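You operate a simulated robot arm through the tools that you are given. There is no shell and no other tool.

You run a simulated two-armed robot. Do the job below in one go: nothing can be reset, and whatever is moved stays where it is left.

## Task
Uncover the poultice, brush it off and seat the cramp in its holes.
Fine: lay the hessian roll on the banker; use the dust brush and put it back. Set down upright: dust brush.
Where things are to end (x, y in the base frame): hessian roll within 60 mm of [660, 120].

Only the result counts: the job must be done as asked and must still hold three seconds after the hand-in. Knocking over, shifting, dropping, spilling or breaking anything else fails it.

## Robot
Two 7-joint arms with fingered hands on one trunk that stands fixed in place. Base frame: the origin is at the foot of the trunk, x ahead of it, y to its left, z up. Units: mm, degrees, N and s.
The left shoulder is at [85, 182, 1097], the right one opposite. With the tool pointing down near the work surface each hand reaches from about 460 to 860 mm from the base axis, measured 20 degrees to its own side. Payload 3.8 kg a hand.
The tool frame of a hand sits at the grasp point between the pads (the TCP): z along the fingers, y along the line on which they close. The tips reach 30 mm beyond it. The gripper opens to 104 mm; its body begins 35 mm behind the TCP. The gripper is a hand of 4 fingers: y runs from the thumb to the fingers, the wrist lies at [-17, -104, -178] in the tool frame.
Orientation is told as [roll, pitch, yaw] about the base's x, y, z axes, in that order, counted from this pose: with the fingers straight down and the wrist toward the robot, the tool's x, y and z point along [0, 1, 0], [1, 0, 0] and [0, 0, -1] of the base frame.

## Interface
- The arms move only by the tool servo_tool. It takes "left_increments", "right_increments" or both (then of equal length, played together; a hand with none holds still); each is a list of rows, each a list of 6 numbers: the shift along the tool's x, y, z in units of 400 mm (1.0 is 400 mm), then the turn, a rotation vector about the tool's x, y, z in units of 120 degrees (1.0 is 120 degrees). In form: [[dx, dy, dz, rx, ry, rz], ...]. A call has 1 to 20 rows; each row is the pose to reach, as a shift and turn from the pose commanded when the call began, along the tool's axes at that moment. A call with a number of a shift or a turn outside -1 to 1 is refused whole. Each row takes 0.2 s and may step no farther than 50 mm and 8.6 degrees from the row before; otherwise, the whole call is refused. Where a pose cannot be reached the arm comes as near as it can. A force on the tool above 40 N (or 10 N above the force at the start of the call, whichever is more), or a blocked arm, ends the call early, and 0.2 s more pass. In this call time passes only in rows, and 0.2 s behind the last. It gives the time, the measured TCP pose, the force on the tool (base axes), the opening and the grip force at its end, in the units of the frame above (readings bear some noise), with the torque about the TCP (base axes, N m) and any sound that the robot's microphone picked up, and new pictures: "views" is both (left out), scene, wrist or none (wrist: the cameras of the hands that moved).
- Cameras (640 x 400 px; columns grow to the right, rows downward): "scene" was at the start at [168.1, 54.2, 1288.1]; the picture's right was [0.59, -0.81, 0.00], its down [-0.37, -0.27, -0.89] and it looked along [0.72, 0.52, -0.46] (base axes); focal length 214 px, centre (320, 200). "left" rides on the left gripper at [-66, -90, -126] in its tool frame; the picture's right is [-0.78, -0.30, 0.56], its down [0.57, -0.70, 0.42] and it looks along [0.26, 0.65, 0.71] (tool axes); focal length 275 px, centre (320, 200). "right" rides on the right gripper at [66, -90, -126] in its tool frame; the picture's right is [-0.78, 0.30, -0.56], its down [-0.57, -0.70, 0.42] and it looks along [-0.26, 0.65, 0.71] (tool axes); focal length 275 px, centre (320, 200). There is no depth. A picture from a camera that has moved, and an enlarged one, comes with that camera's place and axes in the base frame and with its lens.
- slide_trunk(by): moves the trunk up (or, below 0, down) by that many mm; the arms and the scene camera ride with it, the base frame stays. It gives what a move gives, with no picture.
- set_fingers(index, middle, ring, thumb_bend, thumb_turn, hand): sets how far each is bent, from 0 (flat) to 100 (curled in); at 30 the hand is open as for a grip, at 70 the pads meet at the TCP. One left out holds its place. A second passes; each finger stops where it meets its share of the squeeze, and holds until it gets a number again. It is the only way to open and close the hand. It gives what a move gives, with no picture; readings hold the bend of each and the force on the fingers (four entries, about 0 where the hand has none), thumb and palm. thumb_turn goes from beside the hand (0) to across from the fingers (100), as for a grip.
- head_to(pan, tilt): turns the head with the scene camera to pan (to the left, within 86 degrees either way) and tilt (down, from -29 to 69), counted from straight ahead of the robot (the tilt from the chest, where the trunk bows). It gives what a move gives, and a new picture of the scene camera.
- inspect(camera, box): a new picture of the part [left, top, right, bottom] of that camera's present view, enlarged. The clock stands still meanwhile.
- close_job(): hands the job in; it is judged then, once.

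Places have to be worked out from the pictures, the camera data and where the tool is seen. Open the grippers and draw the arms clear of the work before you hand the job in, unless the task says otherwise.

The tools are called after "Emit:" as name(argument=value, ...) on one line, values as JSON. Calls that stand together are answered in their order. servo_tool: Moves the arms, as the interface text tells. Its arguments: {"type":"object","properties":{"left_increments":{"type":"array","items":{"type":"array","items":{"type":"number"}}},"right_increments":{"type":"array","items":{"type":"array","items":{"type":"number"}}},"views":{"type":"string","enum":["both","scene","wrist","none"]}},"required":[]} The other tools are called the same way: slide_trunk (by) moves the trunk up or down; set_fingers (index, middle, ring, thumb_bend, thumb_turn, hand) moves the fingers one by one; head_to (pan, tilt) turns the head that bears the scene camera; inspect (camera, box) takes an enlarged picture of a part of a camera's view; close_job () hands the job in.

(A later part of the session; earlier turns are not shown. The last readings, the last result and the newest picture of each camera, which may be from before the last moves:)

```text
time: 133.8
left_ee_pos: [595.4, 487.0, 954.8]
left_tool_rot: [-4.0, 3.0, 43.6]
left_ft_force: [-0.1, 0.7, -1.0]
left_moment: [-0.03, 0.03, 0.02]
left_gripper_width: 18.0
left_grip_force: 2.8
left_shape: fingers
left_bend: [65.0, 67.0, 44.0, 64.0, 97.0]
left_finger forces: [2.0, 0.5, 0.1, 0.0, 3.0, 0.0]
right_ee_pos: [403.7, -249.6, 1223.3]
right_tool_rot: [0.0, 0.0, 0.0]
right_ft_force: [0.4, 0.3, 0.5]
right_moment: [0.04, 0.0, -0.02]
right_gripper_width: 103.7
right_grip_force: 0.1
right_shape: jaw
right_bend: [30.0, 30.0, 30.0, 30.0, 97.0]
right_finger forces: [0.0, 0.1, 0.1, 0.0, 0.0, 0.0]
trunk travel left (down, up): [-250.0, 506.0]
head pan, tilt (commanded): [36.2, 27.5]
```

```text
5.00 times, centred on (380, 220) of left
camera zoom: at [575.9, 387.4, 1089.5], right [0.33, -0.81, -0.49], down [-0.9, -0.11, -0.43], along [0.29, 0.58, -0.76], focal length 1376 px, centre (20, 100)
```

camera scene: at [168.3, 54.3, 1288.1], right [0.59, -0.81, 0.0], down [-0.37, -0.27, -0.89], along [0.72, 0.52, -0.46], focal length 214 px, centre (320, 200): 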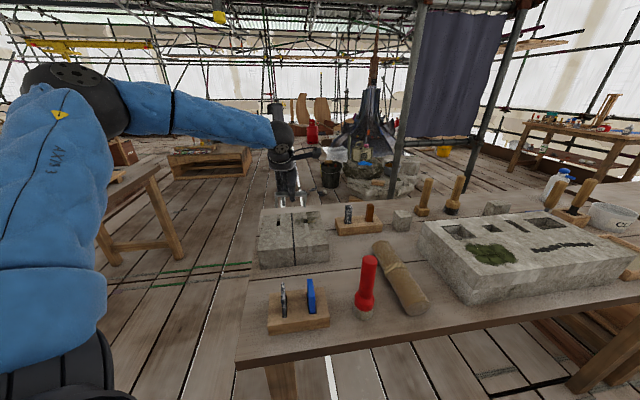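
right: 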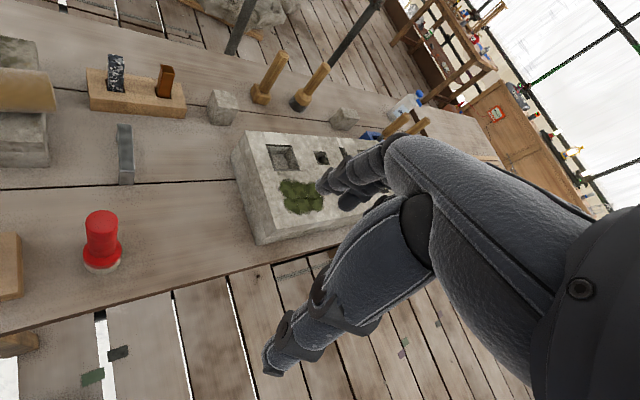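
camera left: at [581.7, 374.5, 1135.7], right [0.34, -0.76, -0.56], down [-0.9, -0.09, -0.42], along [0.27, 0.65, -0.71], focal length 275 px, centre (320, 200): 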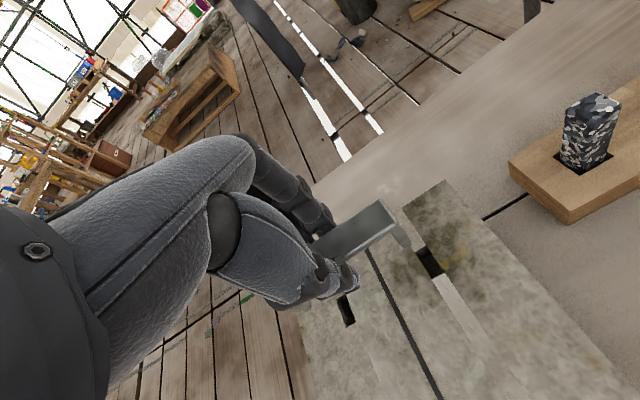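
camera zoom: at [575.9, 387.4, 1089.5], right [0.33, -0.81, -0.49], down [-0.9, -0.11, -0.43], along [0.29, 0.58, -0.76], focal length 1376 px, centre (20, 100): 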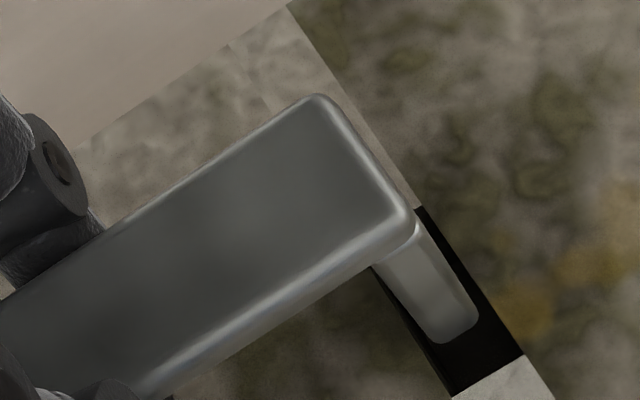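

The legs are centred over both holes. I'll lower another 12 mm so the tips enter.

Emit:
servo_tool(left_increments=[[0.0007, 0.0005, 0.01, 0, 0, 0], [0.0014, 0.001, 0.02, 0, 0, 0], [0.0021, 0.0016, 0.03, 0, 0, 0]], views="none")

Emit:
inspect(camera="scene", box=[272, 200, 314, 228])

Emit:
inspect(camera="left", box=[340, 180, 420, 260])

```text
time: 134.6
left_ee_pos: [596.4, 486.0, 943.2]
left_tool_rot: [-4.1, 3.1, 43.6]
left_ft_force: [-0.4, -0.4, -0.2]
left_moment: [-0.02, -0.02, 0.0]
left_gripper_width: 17.8
left_grip_force: 2.7
left_shape: fingers
left_bend: [65.0, 67.0, 44.0, 64.0, 97.0]
left_finger forces: [1.8, 0.6, 0.0, 0.0, 3.1, 0.0]
right_ee_pos: [405.4, -251.3, 1224.6]
right_tool_rot: [0.1, -0.1, 0.0]
right_ft_force: [0.3, -1.1, 1.0]
right_moment: [-0.03, -0.01, 0.02]
right_gripper_width: 103.6
right_grip_force: 0.1
right_shape: jaw
right_bend: [30.0, 30.0, 30.0, 30.0, 97.0]
right_finger forces: [0.0, 0.0, 0.0, 0.1, 0.0, 0.1]
trunk travel left (down, up): [-250.0, 506.0]
head pan, tilt (commanded): [36.2, 27.5]
```

```text
14.29 times, centred on (293, 214) of scene
camera zoom: at [168.3, 54.2, 1288.1], right [0.59, -0.81, 0.0], down [-0.37, -0.27, -0.89], along [0.72, 0.52, -0.46], focal length 3064 px, centre (706, 0)
```

zoom: 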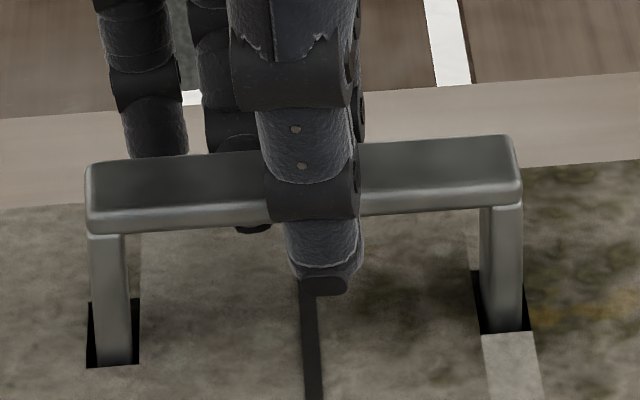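

```text
5.00 times, centred on (380, 220) of left
camera zoom: at [575.6, 387.2, 1077.4], right [0.33, -0.81, -0.49], down [-0.9, -0.11, -0.43], along [0.29, 0.58, -0.76], focal length 1376 px, centre (20, 100)
```

zoom: 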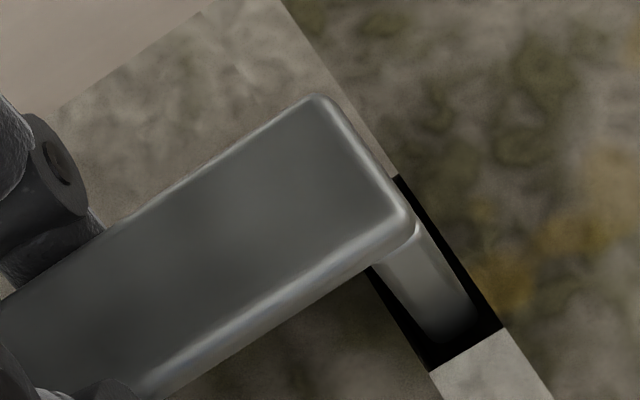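

Both leg tips are inside their holes with no contact force. I'll keep lowering in small steps.

Emit:
servo_tool(left_increments=[[0.0006, 0.0005, 0.009, 0, 0, 0], [0.0012, 0.0009, 0.018, 0, 0, 0]], views="none")

Emit:
servo_tool(left_increments=[[0.0006, 0.0005, 0.008, 0, 0, 0], [0.0011, 0.0008, 0.016, 0, 0, 0]], views="none")

Emit:
inspect(camera="scene", box=[272, 200, 314, 228])

Emit:
inspect(camera="left", box=[300, 180, 420, 300])

```text
time: 135.2
left_ee_pos: [596.3, 487.1, 934.9]
left_tool_rot: [-4.0, 3.0, 43.7]
left_ft_force: [0.9, -0.4, -0.8]
left_moment: [0.02, 0.01, 0.0]
left_gripper_width: 17.8
left_grip_force: 3.1
left_shape: fingers
left_bend: [65.0, 67.0, 44.0, 64.0, 97.0]
left_finger forces: [1.9, 0.6, 0.0, 0.0, 3.0, 0.1]
right_ee_pos: [404.2, -249.6, 1225.4]
right_tool_rot: [0.2, 0.0, 0.0]
right_ft_force: [-0.4, -0.7, -0.4]
right_moment: [0.0, -0.02, 0.0]
right_gripper_width: 104.0
right_grip_force: 0.1
right_shape: jaw
right_bend: [30.0, 30.0, 30.0, 30.0, 97.0]
right_finger forces: [0.1, 0.1, 0.1, 0.0, 0.0, 0.1]
trunk travel left (down, up): [-250.0, 506.0]
head pan, tilt (commanded): [36.2, 27.5]
```

```text
time: 135.8
left_ee_pos: [596.1, 485.7, 928.3]
left_tool_rot: [-4.0, 2.9, 43.8]
left_ft_force: [0.1, 0.3, -2.0]
left_moment: [0.0, 0.01, 0.0]
left_gripper_width: 17.9
left_grip_force: 2.7
left_shape: fingers
left_bend: [65.0, 67.0, 44.0, 64.0, 97.0]
left_finger forces: [1.9, 0.6, 0.1, 0.0, 3.0, 0.0]
right_ee_pos: [403.5, -250.4, 1224.5]
right_tool_rot: [0.0, 0.0, -0.1]
right_ft_force: [0.4, 0.7, 0.3]
right_moment: [-0.03, -0.03, -0.01]
right_gripper_width: 104.0
right_grip_force: 0.0
right_shape: jaw
right_bend: [30.0, 30.0, 30.0, 30.0, 97.0]
right_finger forces: [0.1, 0.0, 0.0, 0.0, 0.1, 0.0]
trunk travel left (down, up): [-250.0, 506.0]
head pan, tilt (commanded): [36.2, 27.5]
```

```text
14.29 times, centred on (293, 214) of scene
camera zoom: at [168.2, 54.2, 1288.1], right [0.59, -0.81, 0.0], down [-0.37, -0.27, -0.89], along [0.72, 0.52, -0.46], focal length 3064 px, centre (706, 0)
```

zoom: 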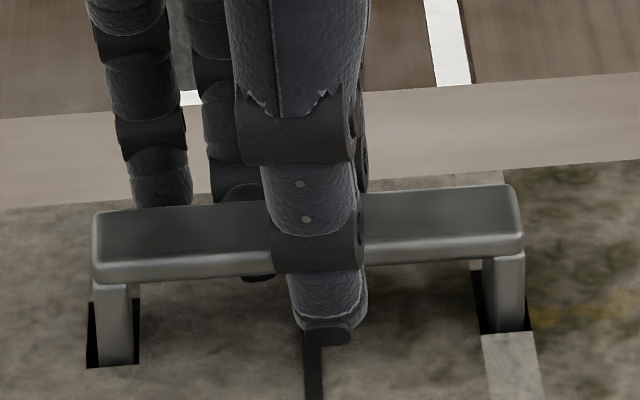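

```text
3.33 times, centred on (360, 240) of left
camera zoom: at [575.9, 387.1, 1063.8], right [0.33, -0.81, -0.49], down [-0.9, -0.11, -0.43], along [0.29, 0.58, -0.76], focal length 918 px, centre (187, 67)
```

zoom: 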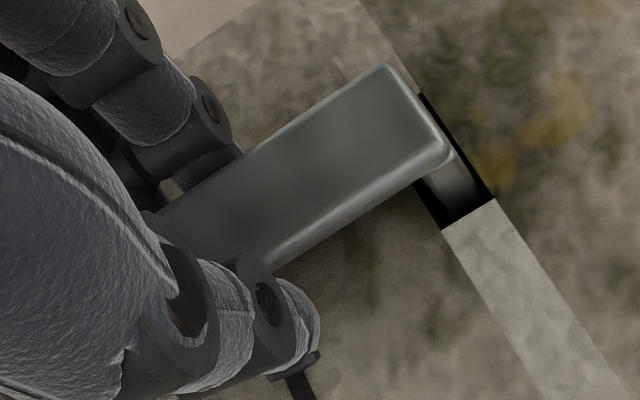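

The legs are about 22 mm into their holes and the thumb tip is just above the stone. I'll release evenly so the cramp drops the rest of the way.

Emit:
set_fingers(hand="left", index=58, middle=60, thumb_bend=57)

Emit:
inspect(camera="scene", box=[272, 200, 314, 228])

Emit:
inspect(camera="left", box=[300, 180, 420, 300])

```text
time: 136.8
left_ee_pos: [596.0, 486.8, 928.8]
left_tool_rot: [-4.0, 3.1, 43.6]
left_ft_force: [-0.3, 0.6, 0.2]
left_moment: [-0.04, -0.04, -0.02]
left_gripper_width: 36.2
left_grip_force: 0.1
left_shape: fingers
left_bend: [57.0, 60.0, 44.0, 56.0, 97.0]
left_finger forces: [0.1, 0.0, 0.0, 0.0, 0.0, 0.0]
right_ee_pos: [403.0, -250.8, 1225.2]
right_tool_rot: [0.0, 0.0, 0.0]
right_ft_force: [0.0, 0.1, -0.5]
right_moment: [0.01, 0.01, 0.0]
right_gripper_width: 103.7
right_grip_force: 0.0
right_shape: jaw
right_bend: [30.0, 30.0, 30.0, 30.0, 97.0]
right_finger forces: [0.1, 0.0, 0.0, 0.0, 0.0, 0.1]
trunk travel left (down, up): [-250.0, 506.0]
head pan, tilt (commanded): [36.2, 27.5]
```

```text
14.29 times, centred on (293, 214) of scene
camera zoom: at [168.1, 54.1, 1288.1], right [0.59, -0.81, 0.0], down [-0.37, -0.27, -0.89], along [0.72, 0.52, -0.46], focal length 3064 px, centre (706, 0)
```

zoom: 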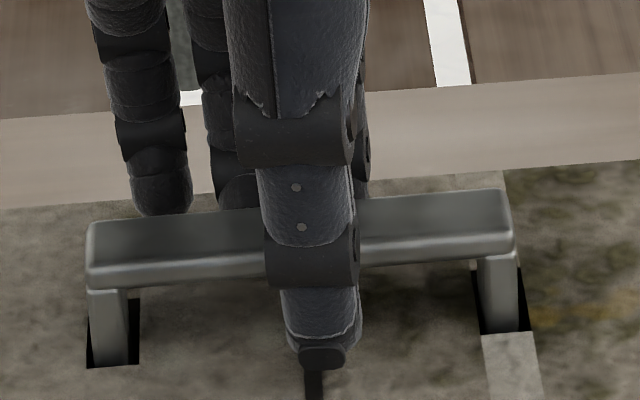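

```text
3.33 times, centred on (360, 240) of left
camera zoom: at [575.8, 387.1, 1063.9], right [0.33, -0.81, -0.49], down [-0.9, -0.11, -0.43], along [0.29, 0.58, -0.76], focal length 918 px, centre (187, 67)
```

zoom: 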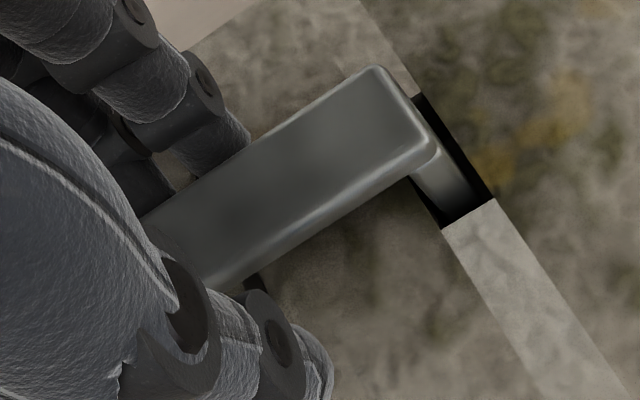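

The cramp is free of the fingers and stands in its holes, but it hasn't dropped fully. I'll open wide, lift clear and look, and then press it down.

Emit:
set_fingers(hand="left", index=44, middle=44, ring=44, thumb_bend=44)

Emit:
servo_tool(left_increments=[[-0.0017, -0.0013, -0.025, 0, 0, 0], [-0.007, -0.005, -0.1, 0, 0, 0], [-0.014, -0.01, -0.2, -0.012, 0.016, -0.005], [-0.02, -0.015, -0.28, -0.025, 0.033, -0.01]], views="both")

Emit:
inspect(camera="scene", box=[262, 195, 334, 243])

Emit:
inspect(camera="left", box=[300, 180, 480, 360])

```text
time: 137.8
left_ee_pos: [596.8, 486.4, 929.2]
left_tool_rot: [-4.0, 3.0, 43.7]
left_ft_force: [0.5, -0.2, -1.1]
left_moment: [-0.03, 0.05, 0.02]
left_gripper_width: 68.6
left_grip_force: 0.1
left_shape: fingers
left_bend: [44.0, 44.0, 44.0, 44.0, 97.0]
left_finger forces: [0.1, 0.1, 0.0, 0.0, 0.0, 0.0]
right_ee_pos: [403.5, -250.2, 1225.1]
right_tool_rot: [0.0, 0.0, 0.0]
right_ft_force: [0.1, -0.1, -0.8]
right_moment: [0.03, -0.01, 0.0]
right_gripper_width: 103.8
right_grip_force: 0.1
right_shape: jaw
right_bend: [30.0, 30.0, 30.0, 30.0, 97.0]
right_finger forces: [0.0, 0.0, 0.0, 0.0, 0.1, 0.1]
trunk travel left (down, up): [-250.0, 506.0]
head pan, tilt (commanded): [36.2, 27.5]
```

```text
time: 138.8
left_ee_pos: [595.7, 485.6, 1042.9]
left_tool_rot: [0.0, 0.1, 44.9]
left_ft_force: [-0.1, 0.0, 0.3]
left_moment: [0.01, 0.0, -0.04]
left_gripper_width: 68.8
left_grip_force: 0.0
left_shape: fingers
left_bend: [44.0, 44.0, 44.0, 44.0, 97.0]
left_finger forces: [0.0, 0.1, 0.1, 0.0, 0.0, 0.1]
right_ee_pos: [403.2, -251.0, 1225.5]
right_tool_rot: [0.0, 0.0, 0.0]
right_ft_force: [-0.1, 0.1, -0.4]
right_moment: [-0.02, -0.01, -0.01]
right_gripper_width: 103.6
right_grip_force: 0.1
right_shape: jaw
right_bend: [30.0, 30.0, 30.0, 30.0, 97.0]
right_finger forces: [0.0, 0.0, 0.0, 0.0, 0.1, 0.1]
trunk travel left (down, up): [-250.0, 506.0]
head pan, tilt (commanded): [36.2, 27.5]
camera scene: at [167.9, 53.7, 1288.2], right [0.59, -0.81, 0.0], down [-0.37, -0.27, -0.89], along [0.72, 0.53, -0.46], focal length 214 px, centre (320, 200)
camera left: at [579.0, 374.7, 1168.7], right [0.34, -0.76, -0.56], down [-0.9, -0.09, -0.42], along [0.27, 0.65, -0.71], focal length 275 px, centre (320, 200)
```

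scene: 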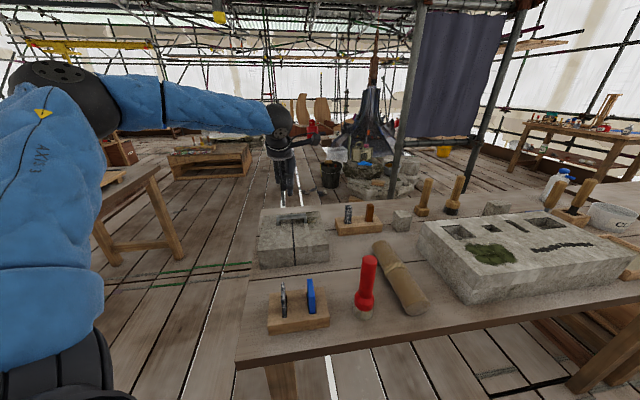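
left: 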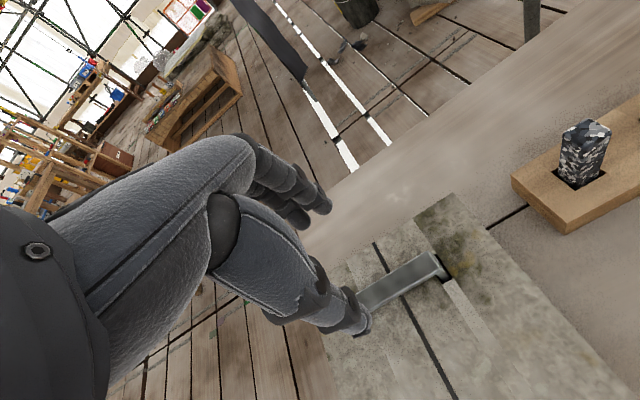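

```text
8.33 times, centred on (298, 219) of scene
camera zoom: at [167.9, 53.7, 1288.2], right [0.59, -0.81, 0.0], down [-0.37, -0.27, -0.89], along [0.72, 0.53, -0.46], focal length 1787 px, centre (503, 42)
```

zoom: 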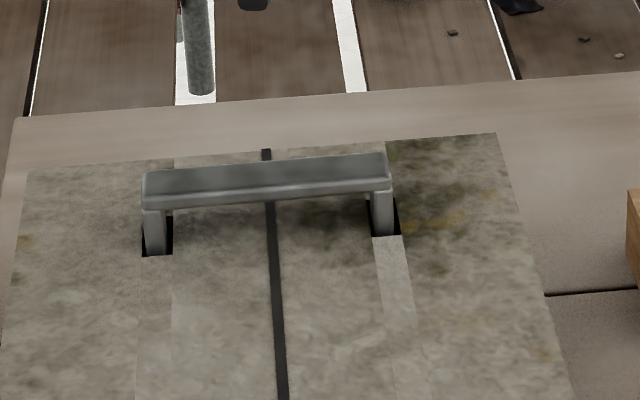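

```text
2.22 times, centred on (390, 270) of left
camera zoom: at [579.0, 374.7, 1168.7], right [0.34, -0.76, -0.56], down [-0.9, -0.09, -0.42], along [0.27, 0.65, -0.71], focal length 612 px, centre (164, 44)
```

zoom: 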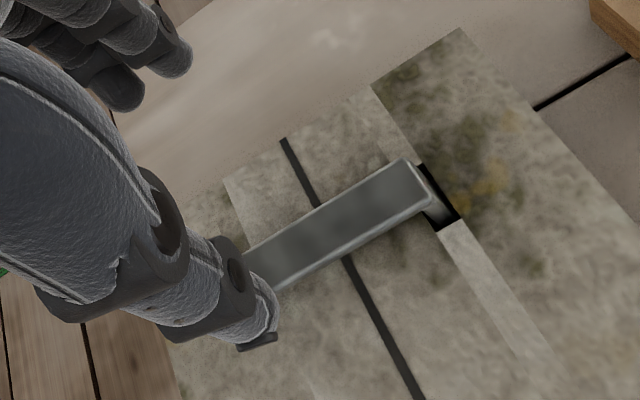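

The cramp stands in both holes but the bar is still about 18 mm above the stone. I'll close the fingertips together and use them to press the middle of the bar down.

Emit:
set_fingers(hand="left", index=72, middle=70, ring=70, thumb_bend=70)

Emit:
servo_tool(left_increments=[[-0.005, -0.001, 0.06, 0, 0, 0], [-0.009, -0.0025, 0.12, 0, 0, 0], [-0.009, -0.0025, 0.18, 0, 0, 0]], views="none")

Emit:
inspect(camera="scene", box=[262, 180, 334, 228])

Emit:
inspect(camera="left", box=[280, 160, 460, 340])

```text
time: 139.8
left_ee_pos: [595.6, 486.4, 1043.2]
left_tool_rot: [0.0, 0.0, 45.0]
left_ft_force: [0.0, -0.1, 1.0]
left_moment: [-0.02, -0.03, 0.03]
left_gripper_width: 0.2
left_grip_force: 0.1
left_shape: fingers
left_bend: [72.0, 70.0, 70.0, 69.0, 97.0]
left_finger forces: [0.0, 0.0, 0.1, 0.0, 0.0, 0.0]
right_ee_pos: [403.4, -250.3, 1225.6]
right_tool_rot: [0.1, 0.0, 0.0]
right_ft_force: [0.0, 0.0, -0.5]
right_moment: [-0.01, 0.02, 0.01]
right_gripper_width: 103.6
right_grip_force: 0.1
right_shape: jaw
right_bend: [30.0, 30.0, 30.0, 30.0, 97.0]
right_finger forces: [0.0, 0.0, 0.1, 0.0, 0.0, 0.1]
trunk travel left (down, up): [-250.0, 506.0]
head pan, tilt (commanded): [36.2, 27.5]
```

```text
time: 140.6
left_ee_pos: [598.7, 484.5, 968.6]
left_tool_rot: [-0.1, 0.2, 45.1]
left_ft_force: [-0.5, 0.3, 0.5]
left_moment: [0.03, 0.02, -0.01]
left_gripper_width: 0.0
left_grip_force: 0.1
left_shape: fingers
left_bend: [72.0, 70.0, 70.0, 69.0, 97.0]
left_finger forces: [0.1, 0.0, 0.0, 0.0, 0.0, 0.0]
right_ee_pos: [404.7, -250.1, 1224.0]
right_tool_rot: [-0.1, 0.0, 0.0]
right_ft_force: [-0.4, -0.6, 0.2]
right_moment: [-0.01, 0.0, 0.0]
right_gripper_width: 103.3
right_grip_force: 0.0
right_shape: jaw
right_bend: [30.0, 30.0, 30.0, 30.0, 97.0]
right_finger forces: [0.1, 0.0, 0.0, 0.0, 0.1, 0.0]
trunk travel left (down, up): [-250.0, 506.0]
head pan, tilt (commanded): [36.2, 27.5]
```

```text
8.33 times, centred on (298, 204) of scene
camera zoom: at [168.5, 54.4, 1288.0], right [0.59, -0.81, 0.0], down [-0.37, -0.27, -0.89], along [0.72, 0.52, -0.46], focal length 1787 px, centre (503, 167)
```

zoom: 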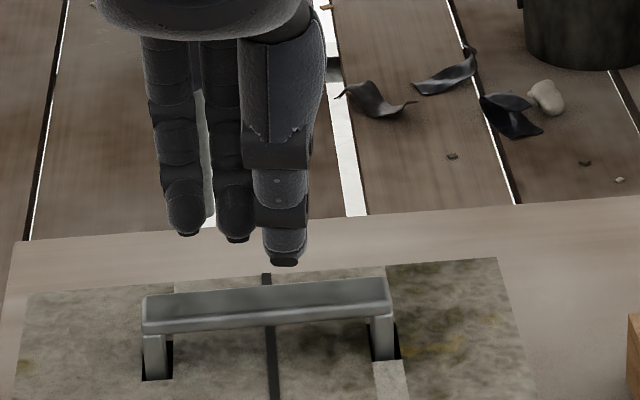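

```text
2.22 times, centred on (370, 250) of left
camera zoom: at [582.1, 372.8, 1094.9], right [0.34, -0.76, -0.56], down [-0.9, -0.09, -0.42], along [0.27, 0.65, -0.71], focal length 612 px, centre (209, 89)
```

zoom: 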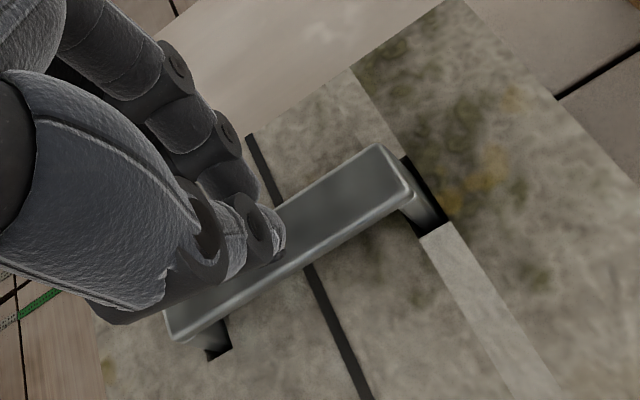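

The fingertips are over the bar's centreline. I'll shift 5 mm to its middle and lower until they press on it.

Emit:
servo_tool(left_increments=[[0.0125, 0, 0.015, 0, 0, 0], [0.0125, 0, 0.03, 0, 0, 0]], views="none")

Emit:
servo_tool(left_increments=[[0, 0, 0.005, 0, 0, 0], [0, 0, 0.01, 0, 0, 0]], views="none")

Emit:
inspect(camera="scene", box=[262, 190, 334, 238])

```text
time: 141.2
left_ee_pos: [594.9, 486.8, 956.8]
left_tool_rot: [0.0, 0.0, 45.0]
left_ft_force: [0.0, 0.6, 0.2]
left_moment: [0.01, -0.01, 0.03]
left_gripper_width: 0.0
left_grip_force: 0.1
left_shape: fingers
left_bend: [72.0, 70.0, 70.0, 69.0, 97.0]
left_finger forces: [0.0, 0.0, 0.0, 0.0, 0.0, 0.1]
right_ee_pos: [404.7, -251.6, 1224.4]
right_tool_rot: [0.0, 0.1, 0.0]
right_ft_force: [-0.3, -0.4, 0.0]
right_moment: [0.01, 0.02, 0.0]
right_gripper_width: 103.7
right_grip_force: 0.0
right_shape: jaw
right_bend: [30.0, 30.0, 30.0, 30.0, 97.0]
right_finger forces: [0.1, 0.0, 0.1, 0.0, 0.0, 0.0]
trunk travel left (down, up): [-250.0, 506.0]
head pan, tilt (commanded): [36.2, 27.5]
```

```text
time: 141.8
left_ee_pos: [594.6, 486.7, 953.7]
left_tool_rot: [0.0, 0.0, 45.0]
left_ft_force: [0.5, -0.5, -0.6]
left_moment: [0.0, 0.02, -0.01]
left_gripper_width: 0.0
left_grip_force: 0.0
left_shape: fingers
left_bend: [72.0, 70.0, 70.0, 69.0, 97.0]
left_finger forces: [0.0, 0.0, 0.1, 0.0, 0.0, 0.0]
right_ee_pos: [403.5, -250.9, 1225.3]
right_tool_rot: [0.0, 0.0, 0.0]
right_ft_force: [0.0, -0.1, -0.2]
right_moment: [-0.02, -0.01, -0.02]
right_gripper_width: 103.7
right_grip_force: 0.0
right_shape: jaw
right_bend: [30.0, 30.0, 30.0, 30.0, 97.0]
right_finger forces: [0.0, 0.1, 0.1, 0.0, 0.0, 0.0]
trunk travel left (down, up): [-250.0, 506.0]
head pan, tilt (commanded): [36.2, 27.5]
```

```text
8.33 times, centred on (298, 214) of scene
camera zoom: at [168.1, 54.2, 1288.1], right [0.59, -0.81, 0.0], down [-0.37, -0.27, -0.89], along [0.72, 0.52, -0.46], focal length 1787 px, centre (503, 83)
```

zoom: 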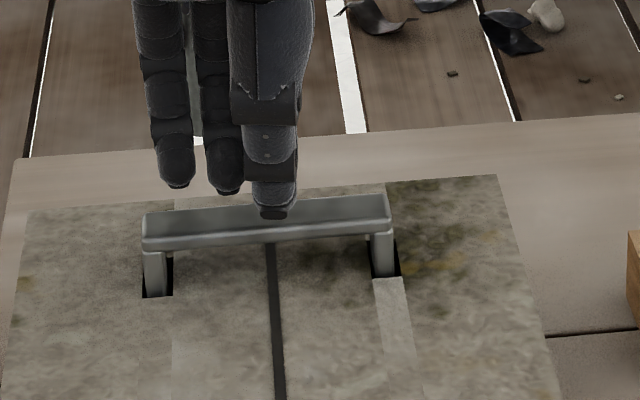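

No contact yet. I'll continue down in small steps; the call stops by itself if the force rises by 10 N.

Emit:
servo_tool(left_increments=[[0, 0, 0.004, 0, 0, 0], [0, 0, 0.008, 0, 0, 0], [0, 0, 0.012, 0, 0, 0], [0, 0, 0.016, 0, 0, 0]], views="none")

Emit:
inspect(camera="scene", box=[262, 190, 334, 238])

```text
time: 142.8
left_ee_pos: [592.8, 486.7, 947.4]
left_tool_rot: [0.0, -0.1, 45.1]
left_ft_force: [-0.5, 0.0, -0.2]
left_moment: [-0.02, -0.02, -0.03]
left_gripper_width: 0.0
left_grip_force: 0.0
left_shape: fingers
left_bend: [72.0, 70.0, 70.0, 69.0, 97.0]
left_finger forces: [0.0, 0.1, 0.1, 0.0, 0.1, 0.0]
right_ee_pos: [403.4, -251.4, 1225.6]
right_tool_rot: [0.0, 0.0, 0.0]
right_ft_force: [-0.7, 0.1, 0.2]
right_moment: [0.02, -0.02, 0.0]
right_gripper_width: 104.0
right_grip_force: 0.1
right_shape: jaw
right_bend: [30.0, 30.0, 30.0, 30.0, 97.0]
right_finger forces: [0.0, 0.0, 0.1, 0.0, 0.1, 0.1]
trunk travel left (down, up): [-250.0, 506.0]
head pan, tilt (commanded): [36.2, 27.5]
```

```text
8.33 times, centred on (298, 214) of scene
camera zoom: at [168.1, 54.1, 1288.1], right [0.59, -0.81, 0.0], down [-0.37, -0.27, -0.89], along [0.72, 0.52, -0.46], focal length 1787 px, centre (503, 83)
```

zoom: 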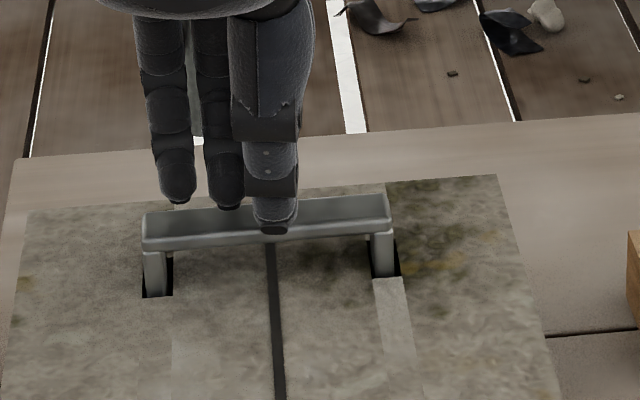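

I'll check from the hand camera where the tips are relative to the bar.

Emit:
inspect(camera="left", box=[280, 160, 440, 320])

Emit:
inspect(camera="scene", box=[274, 198, 316, 226])

```text
2.50 times, centred on (360, 240) of left
camera zoom: at [577.5, 375.4, 1073.3], right [0.34, -0.76, -0.56], down [-0.9, -0.09, -0.42], along [0.27, 0.65, -0.71], focal length 688 px, centre (220, 100)
```

zoom: 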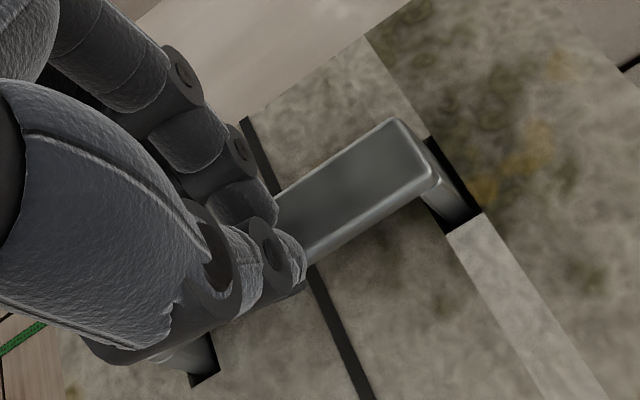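

```text
14.29 times, centred on (295, 212) of scene
camera zoom: at [168.1, 54.1, 1288.1], right [0.59, -0.81, 0.0], down [-0.37, -0.27, -0.89], along [0.72, 0.52, -0.46], focal length 3064 px, centre (677, 29)
```

zoom: 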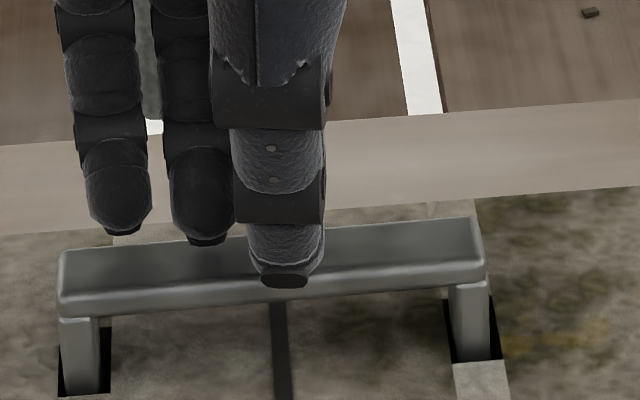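

The thumb hangs in front of the bar while the other fingertips are over it. I'll lift slightly, open the thumb out of the way, and centre the three fingertips over the bar's middle.

Emit:
servo_tool(left_increments=[[0, 0, -0.02, 0, 0, 0], [-0.0375, 0, -0.02, 0, 0, 0]], views="none")

Emit:
set_fingers(hand="left", thumb_bend=45)

Emit:
inspect(camera="scene", box=[274, 194, 316, 222])

Emit:
inspect(camera="left", box=[260, 160, 420, 320])

```text
time: 143.4
left_ee_pos: [605.9, 474.1, 955.1]
left_tool_rot: [0.0, 0.1, 45.1]
left_ft_force: [-0.3, 0.0, 0.2]
left_moment: [0.03, 0.01, 0.02]
left_gripper_width: 0.0
left_grip_force: 0.1
left_shape: fingers
left_bend: [72.0, 70.0, 70.0, 69.0, 97.0]
left_finger forces: [0.0, 0.0, 0.0, 0.0, 0.0, 0.0]
right_ee_pos: [404.4, -250.7, 1225.2]
right_tool_rot: [0.0, 0.1, 0.0]
right_ft_force: [0.0, -0.3, -0.4]
right_moment: [-0.01, 0.02, 0.0]
right_gripper_width: 103.4
right_grip_force: 0.1
right_shape: jaw
right_bend: [30.0, 30.0, 30.0, 30.0, 97.0]
right_finger forces: [0.1, 0.1, 0.1, 0.0, 0.0, 0.0]
trunk travel left (down, up): [-250.0, 506.0]
head pan, tilt (commanded): [36.2, 27.5]
```

```text
time: 144.4
left_ee_pos: [605.3, 475.0, 953.8]
left_tool_rot: [0.0, 0.0, 44.9]
left_ft_force: [0.0, -0.5, 0.3]
left_moment: [-0.01, 0.01, 0.02]
left_gripper_width: 29.8
left_grip_force: 0.0
left_shape: fingers
left_bend: [72.0, 70.0, 70.0, 45.0, 97.0]
left_finger forces: [0.0, 0.0, 0.0, 0.1, 0.0, 0.0]
right_ee_pos: [404.0, -250.8, 1224.7]
right_tool_rot: [0.0, -0.1, -0.1]
right_ft_force: [0.5, 0.2, -0.4]
right_moment: [0.0, 0.0, -0.03]
right_gripper_width: 103.5
right_grip_force: 0.0
right_shape: jaw
right_bend: [30.0, 30.0, 30.0, 30.0, 97.0]
right_finger forces: [0.0, 0.1, 0.0, 0.0, 0.0, 0.0]
trunk travel left (down, up): [-250.0, 506.0]
head pan, tilt (commanded): [36.2, 27.5]
```

```text
14.29 times, centred on (295, 208) of scene
camera zoom: at [168.1, 54.1, 1288.1], right [0.59, -0.81, 0.0], down [-0.37, -0.27, -0.89], along [0.72, 0.52, -0.46], focal length 3064 px, centre (677, 86)
```

zoom: 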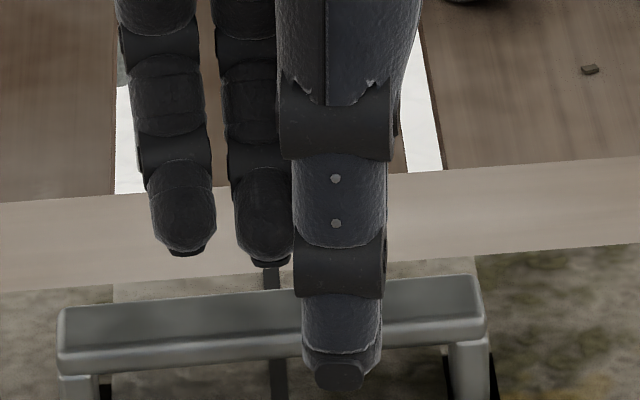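

```text
2.50 times, centred on (340, 240) of left
camera zoom: at [588.4, 364.8, 1081.3], right [0.34, -0.76, -0.56], down [-0.9, -0.09, -0.42], along [0.27, 0.65, -0.71], focal length 688 px, centre (270, 100)
```

zoom: 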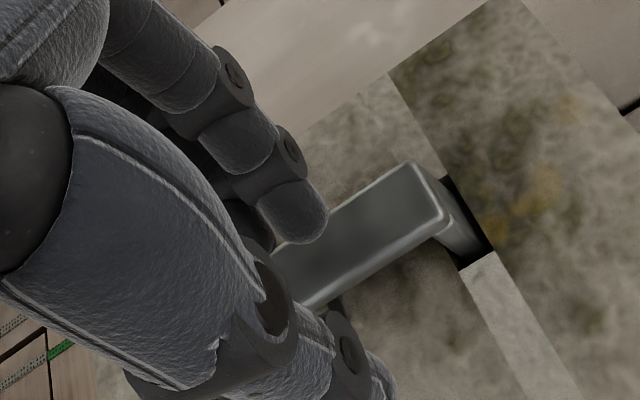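

The middle fingertip is centred on the bar; the tips need to come 5 mm forward, and the thumb further out of the way. Then I'll press down gently.

Emit:
set_fingers(hand="left", thumb_bend=10)

Emit:
servo_tool(left_increments=[[0, -0.01, 0, 0, 0, 0], [0, -0.0125, 0.006, 0, 0, 0], [0, -0.0125, 0.012, 0, 0, 0], [0, -0.0125, 0.018, 0, 0, 0]], views="none")

Emit:
inspect(camera="scene", box=[274, 194, 316, 222])

Emit:
inspect(camera="left", box=[260, 160, 420, 320])

```text
time: 145.4
left_ee_pos: [605.1, 476.2, 954.6]
left_tool_rot: [-0.1, -0.1, 45.1]
left_ft_force: [-0.2, 0.0, 0.7]
left_moment: [-0.01, 0.0, 0.02]
left_gripper_width: 63.8
left_grip_force: 0.0
left_shape: fingers
left_bend: [72.0, 70.0, 70.0, 10.0, 97.0]
left_finger forces: [0.0, 0.0, 0.0, 0.1, 0.1, 0.1]
right_ee_pos: [403.0, -250.7, 1226.1]
right_tool_rot: [0.0, 0.0, 0.1]
right_ft_force: [0.4, -0.2, -0.4]
right_moment: [0.0, -0.03, 0.0]
right_gripper_width: 103.7
right_grip_force: 0.0
right_shape: jaw
right_bend: [30.0, 30.0, 30.0, 30.0, 97.0]
right_finger forces: [0.0, 0.0, 0.0, 0.1, 0.1, 0.0]
trunk travel left (down, up): [-250.0, 506.0]
head pan, tilt (commanded): [36.2, 27.5]
```

```text
time: 146.4
left_ee_pos: [600.3, 472.1, 948.1]
left_tool_rot: [-0.1, 0.0, 45.0]
left_ft_force: [-0.4, -0.5, -0.1]
left_moment: [-0.01, 0.0, -0.03]
left_gripper_width: 63.5
left_grip_force: 0.1
left_shape: fingers
left_bend: [72.0, 70.0, 70.0, 10.0, 97.0]
left_finger forces: [0.1, 0.0, 0.1, 0.1, 0.0, 0.0]
right_ee_pos: [403.4, -249.7, 1222.5]
right_tool_rot: [-0.1, 0.0, 0.0]
right_ft_force: [0.3, -0.1, 0.0]
right_moment: [0.0, 0.02, 0.0]
right_gripper_width: 103.8
right_grip_force: 0.1
right_shape: jaw
right_bend: [30.0, 30.0, 30.0, 30.0, 97.0]
right_finger forces: [0.0, 0.1, 0.0, 0.1, 0.0, 0.1]
trunk travel left (down, up): [-250.0, 506.0]
head pan, tilt (commanded): [36.2, 27.5]
```

```text
14.29 times, centred on (295, 208) of scene
camera zoom: at [168.2, 54.2, 1288.1], right [0.59, -0.81, 0.0], down [-0.37, -0.27, -0.89], along [0.72, 0.52, -0.46], focal length 3064 px, centre (677, 86)
```

zoom: 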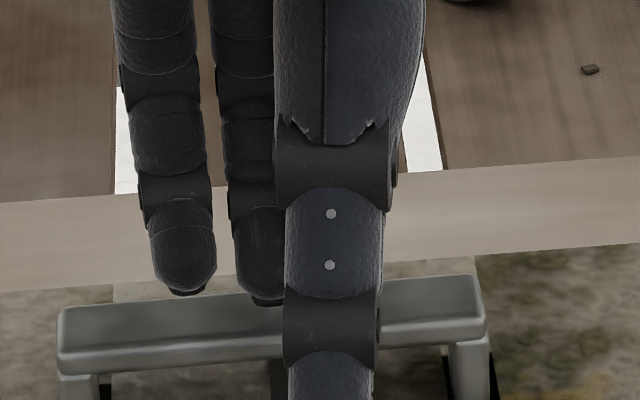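

```text
2.50 times, centred on (340, 240) of left
camera zoom: at [584.4, 361.5, 1074.0], right [0.34, -0.76, -0.56], down [-0.9, -0.09, -0.42], along [0.27, 0.65, -0.71], focal length 688 px, centre (270, 100)
```

zoom: 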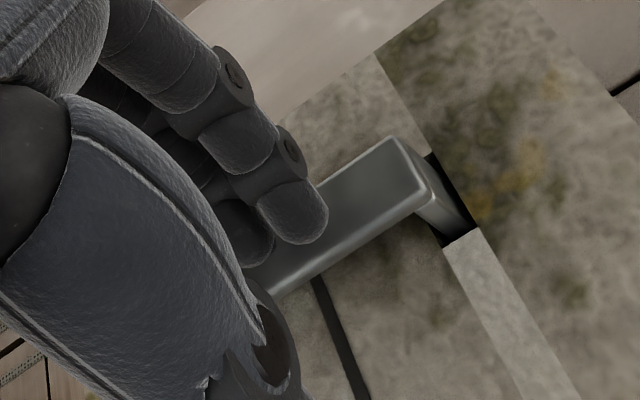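

The thumb now reaches further down; I'll look at where its tip is.

Emit:
inspect(camera="scene", box=[262, 185, 334, 243])

Emit:
inspect(camera="left", box=[240, 140, 480, 380])

```text
6.90 times, centred on (298, 214) of scene
camera zoom: at [168.2, 54.2, 1288.1], right [0.59, -0.81, 0.0], down [-0.37, -0.27, -0.89], along [0.72, 0.52, -0.46], focal length 1479 px, centre (472, 103)
```

zoom: 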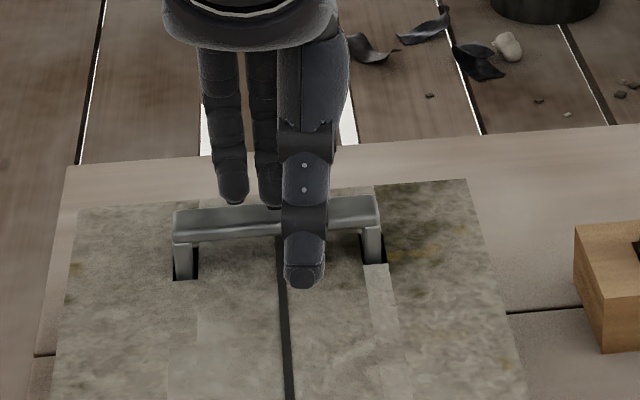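

```text
1.67 times, centred on (360, 260) of left
camera zoom: at [584.4, 361.5, 1074.0], right [0.34, -0.76, -0.56], down [-0.9, -0.09, -0.42], along [0.27, 0.65, -0.71], focal length 459 px, centre (253, 100)
```

zoom: 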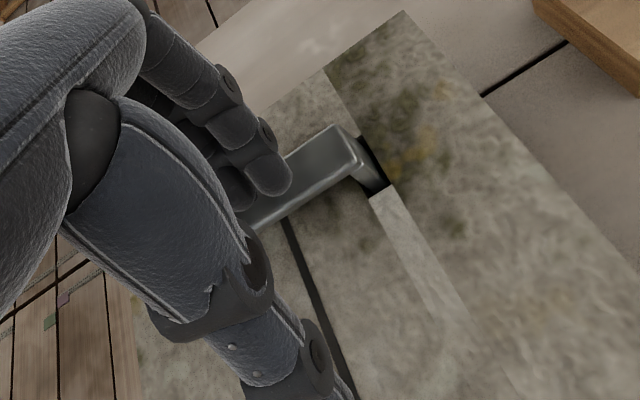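

The thumb tip is about 30 mm above the stone and well in front of it, so it's clear. I'll continue pressing down in small steps.

Emit:
servo_tool(left_increments=[[0, 0, 0.004, 0, 0, 0], [0, 0, 0.008, 0, 0, 0], [0, 0, 0.012, 0, 0, 0], [0, 0, 0.016, 0, 0, 0]], views="none")

Emit:
inspect(camera="scene", box=[274, 194, 316, 222])

```text
time: 147.4
left_ee_pos: [601.2, 472.3, 943.7]
left_tool_rot: [-0.1, -0.3, 44.9]
left_ft_force: [-0.6, 2.0, 10.0]
left_moment: [0.09, 0.03, 0.03]
left_gripper_width: 62.4
left_grip_force: 5.5
left_shape: fingers
left_bend: [72.0, 71.0, 70.0, 10.0, 97.0]
left_finger forces: [3.0, 7.1, 0.0, 0.0, 0.1, 0.0]
right_ee_pos: [402.6, -251.0, 1226.1]
right_tool_rot: [0.0, 0.1, 0.1]
right_ft_force: [-0.4, 0.2, 0.4]
right_moment: [-0.01, -0.01, 0.0]
right_gripper_width: 103.7
right_grip_force: 0.1
right_shape: jaw
right_bend: [30.0, 30.0, 30.0, 30.0, 97.0]
right_finger forces: [0.1, 0.0, 0.1, 0.0, 0.0, 0.1]
trunk travel left (down, up): [-250.0, 506.0]
head pan, tilt (commanded): [36.2, 27.5]
```

```text
14.29 times, centred on (295, 208) of scene
camera zoom: at [167.0, 53.7, 1288.4], right [0.59, -0.81, 0.0], down [-0.37, -0.27, -0.89], along [0.72, 0.53, -0.46], focal length 3064 px, centre (677, 86)
```

zoom: 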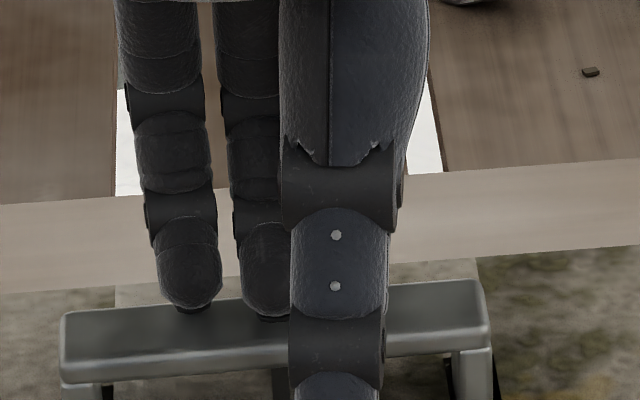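

The fingertips are pressing with about 10 N and the bar has moved very little. I'll press a bit harder and watch.

Emit:
servo_tool(left_increments=[[0, 0, 0.004, 0, 0, 0], [0, 0, 0.008, 0, 0, 0], [0, 0, 0.011, 0, 0, 0]], views="none")

Emit:
inspect(camera="scene", box=[274, 194, 316, 222])

```text
time: 148.2
left_ee_pos: [601.1, 470.6, 942.1]
left_tool_rot: [-0.2, -0.3, 44.9]
left_ft_force: [0.8, 3.9, 28.8]
left_moment: [0.27, 0.1, 0.02]
left_gripper_width: 59.7
left_grip_force: 13.6
left_shape: fingers
left_bend: [73.0, 72.0, 71.0, 10.0, 97.0]
left_finger forces: [12.1, 9.1, 6.5, 0.0, 0.1, 0.1]
right_ee_pos: [401.7, -253.0, 1227.0]
right_tool_rot: [0.1, -0.1, 0.0]
right_ft_force: [0.2, 0.2, 0.1]
right_moment: [0.01, -0.01, 0.01]
right_gripper_width: 104.1
right_grip_force: 0.0
right_shape: jaw
right_bend: [30.0, 30.0, 30.0, 30.0, 97.0]
right_finger forces: [0.0, 0.0, 0.1, 0.1, 0.0, 0.0]
trunk travel left (down, up): [-250.0, 506.0]
head pan, tilt (commanded): [36.2, 27.5]
```

```text
14.29 times, centred on (295, 208) of scene
camera zoom: at [165.5, 52.6, 1288.8], right [0.59, -0.81, 0.0], down [-0.37, -0.27, -0.89], along [0.72, 0.53, -0.46], focal length 3064 px, centre (677, 86)
```

zoom: 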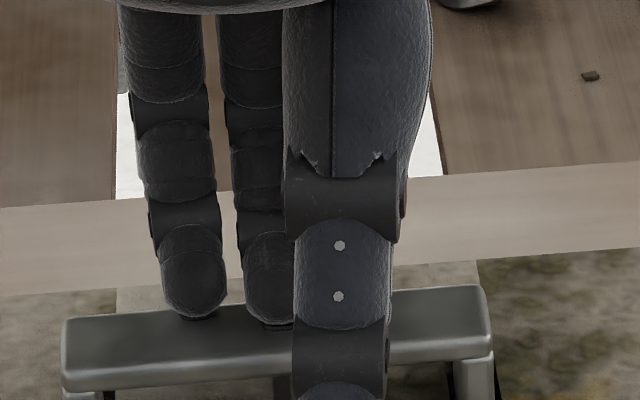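

Even at 29 N it doesn't go further, so the legs are probably standing on the bottoms of the holes. I'll lift off and look closely at how it sits.

Emit:
servo_tool(left_increments=[[0, 0, -0.01, 0, 0, 0], [0, 0, -0.05, 0, 0, 0], [0, 0, -0.15, 0, 0, 0], [0, 0, -0.25, 0, 0, 0]], views="none")

Emit:
inspect(camera="scene", box=[274, 198, 316, 226])

Emit:
inspect(camera="left", box=[300, 200, 460, 360])

```text
time: 149.2
left_ee_pos: [601.9, 472.8, 1036.6]
left_tool_rot: [0.2, 0.1, 44.9]
left_ft_force: [-0.2, -0.3, -0.1]
left_moment: [0.04, 0.01, 0.01]
left_gripper_width: 63.0
left_grip_force: 0.1
left_shape: fingers
left_bend: [72.0, 70.0, 70.0, 10.0, 97.0]
left_finger forces: [0.0, 0.1, 0.0, 0.0, 0.1, 0.1]
right_ee_pos: [404.1, -250.8, 1224.8]
right_tool_rot: [0.0, -0.1, 0.1]
right_ft_force: [-0.2, -0.1, 0.4]
right_moment: [0.0, 0.0, 0.0]
right_gripper_width: 103.8
right_grip_force: 0.0
right_shape: jaw
right_bend: [30.0, 30.0, 30.0, 30.0, 97.0]
right_finger forces: [0.0, 0.0, 0.0, 0.0, 0.1, 0.0]
trunk travel left (down, up): [-250.0, 506.0]
head pan, tilt (commanded): [36.2, 27.5]
```

```text
14.29 times, centred on (295, 212) of scene
camera zoom: at [167.8, 53.8, 1288.1], right [0.59, -0.81, 0.0], down [-0.37, -0.27, -0.89], along [0.72, 0.52, -0.46], focal length 3064 px, centre (677, 29)
```

zoom: 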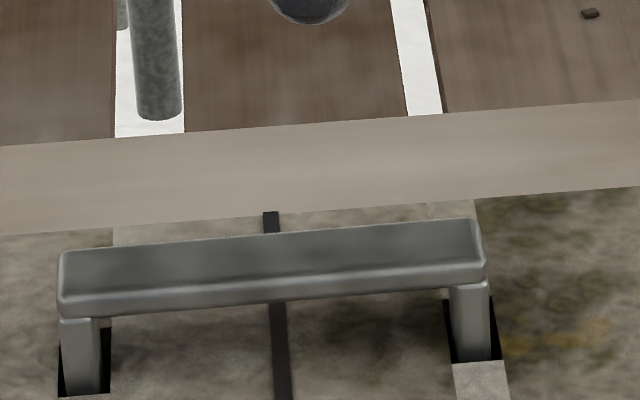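

```text
2.50 times, centred on (380, 280) of left
camera zoom: at [585.8, 361.2, 1163.1], right [0.34, -0.76, -0.56], down [-0.9, -0.09, -0.42], along [0.27, 0.65, -0.71], focal length 688 px, centre (170, 0)
```

zoom: 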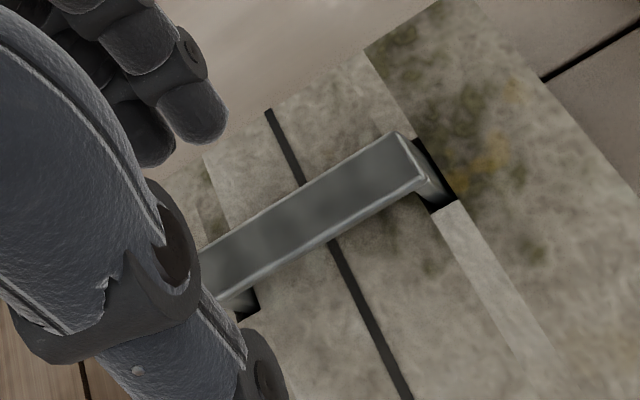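

The cramp sits level in both holes with equal leg showing at each end, and 29 N didn't move it, so it is down on the hole bottoms. I'll draw the left arm up and back out of the work with the hand open.

Emit:
set_fingers(hand="left", index=30, middle=30, ring=30, thumb_bend=30)

Emit:
servo_tool(left_increments=[[0, 0, -0.1, 0, 0, 0], [0, 0, -0.2, 0, 0, 0], [0, -0.04, -0.28, 0, 0, 0], [0.03, -0.12, -0.34, 0, 0, 0], [0.06, -0.2, -0.38, 0, 0, 0], [0.1, -0.28, -0.4, 0, 0, 0], [0.14, -0.36, -0.42, 0, 0, 0]], views="both")

Emit:
inspect(camera="scene", box=[245, 190, 445, 330])

```text
time: 150.2
left_ee_pos: [602.6, 472.1, 1037.7]
left_tool_rot: [0.0, 0.1, 45.0]
left_ft_force: [0.5, 0.5, 0.0]
left_moment: [0.04, 0.01, 0.01]
left_gripper_width: 104.8
left_grip_force: 0.1
left_shape: fingers
left_bend: [30.0, 30.0, 30.0, 30.0, 97.0]
left_finger forces: [0.1, 0.1, 0.1, 0.0, 0.0, 0.0]
right_ee_pos: [404.6, -250.6, 1224.7]
right_tool_rot: [0.0, 0.0, 0.1]
right_ft_force: [0.1, 0.3, -0.9]
right_moment: [-0.02, 0.02, -0.02]
right_gripper_width: 103.7
right_grip_force: 0.0
right_shape: jaw
right_bend: [30.0, 30.0, 30.0, 30.0, 97.0]
right_finger forces: [0.0, 0.1, 0.0, 0.0, 0.0, 0.1]
trunk travel left (down, up): [-250.0, 506.0]
head pan, tilt (commanded): [36.2, 27.5]
```

```text
time: 151.8
left_ee_pos: [459.9, 409.8, 1205.7]
left_tool_rot: [-0.1, 0.0, 45.0]
left_ft_force: [0.2, -0.1, -0.3]
left_moment: [-0.01, -0.01, 0.03]
left_gripper_width: 104.7
left_grip_force: 0.1
left_shape: fingers
left_bend: [30.0, 30.0, 30.0, 30.0, 97.0]
left_finger forces: [0.0, 0.0, 0.0, 0.0, 0.1, 0.1]
right_ee_pos: [402.9, -250.3, 1225.9]
right_tool_rot: [0.0, 0.0, 0.0]
right_ft_force: [-0.3, -0.6, -0.4]
right_moment: [0.02, -0.02, -0.01]
right_gripper_width: 103.8
right_grip_force: 0.0
right_shape: jaw
right_bend: [30.0, 30.0, 30.0, 30.0, 97.0]
right_finger forces: [0.1, 0.1, 0.0, 0.1, 0.0, 0.0]
trunk travel left (down, up): [-250.0, 506.0]
head pan, tilt (commanded): [36.2, 27.5]
camera scene: at [167.2, 53.8, 1288.3], right [0.59, -0.81, 0.0], down [-0.37, -0.27, -0.89], along [0.72, 0.52, -0.46], focal length 214 px, centre (320, 200)
camera left: at [442.4, 298.5, 1331.6], right [0.34, -0.76, -0.56], down [-0.9, -0.09, -0.43], along [0.27, 0.65, -0.71], focal length 275 px, centre (320, 200)
```

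scene: 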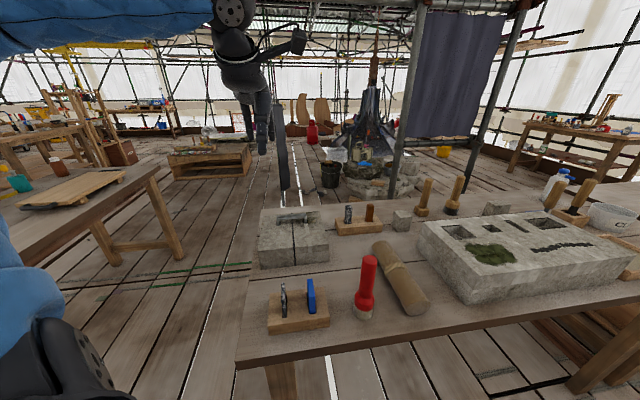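
left: 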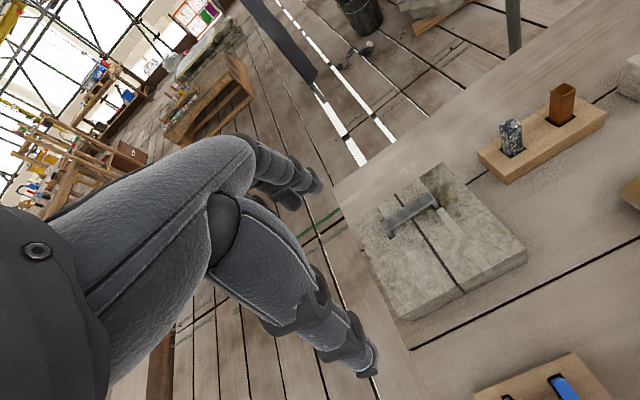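

```text
2.86 times, centred on (345, 260) of scene
camera zoom: at [167.2, 53.8, 1288.3], right [0.59, -0.81, 0.0], down [-0.37, -0.27, -0.89], along [0.72, 0.52, -0.46], focal length 613 px, centre (249, 29)
```

zoom: 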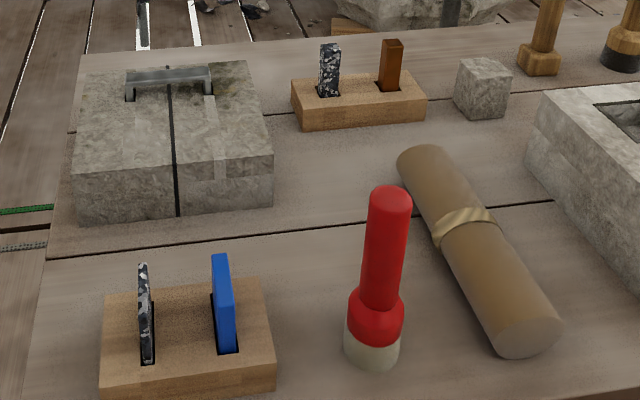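

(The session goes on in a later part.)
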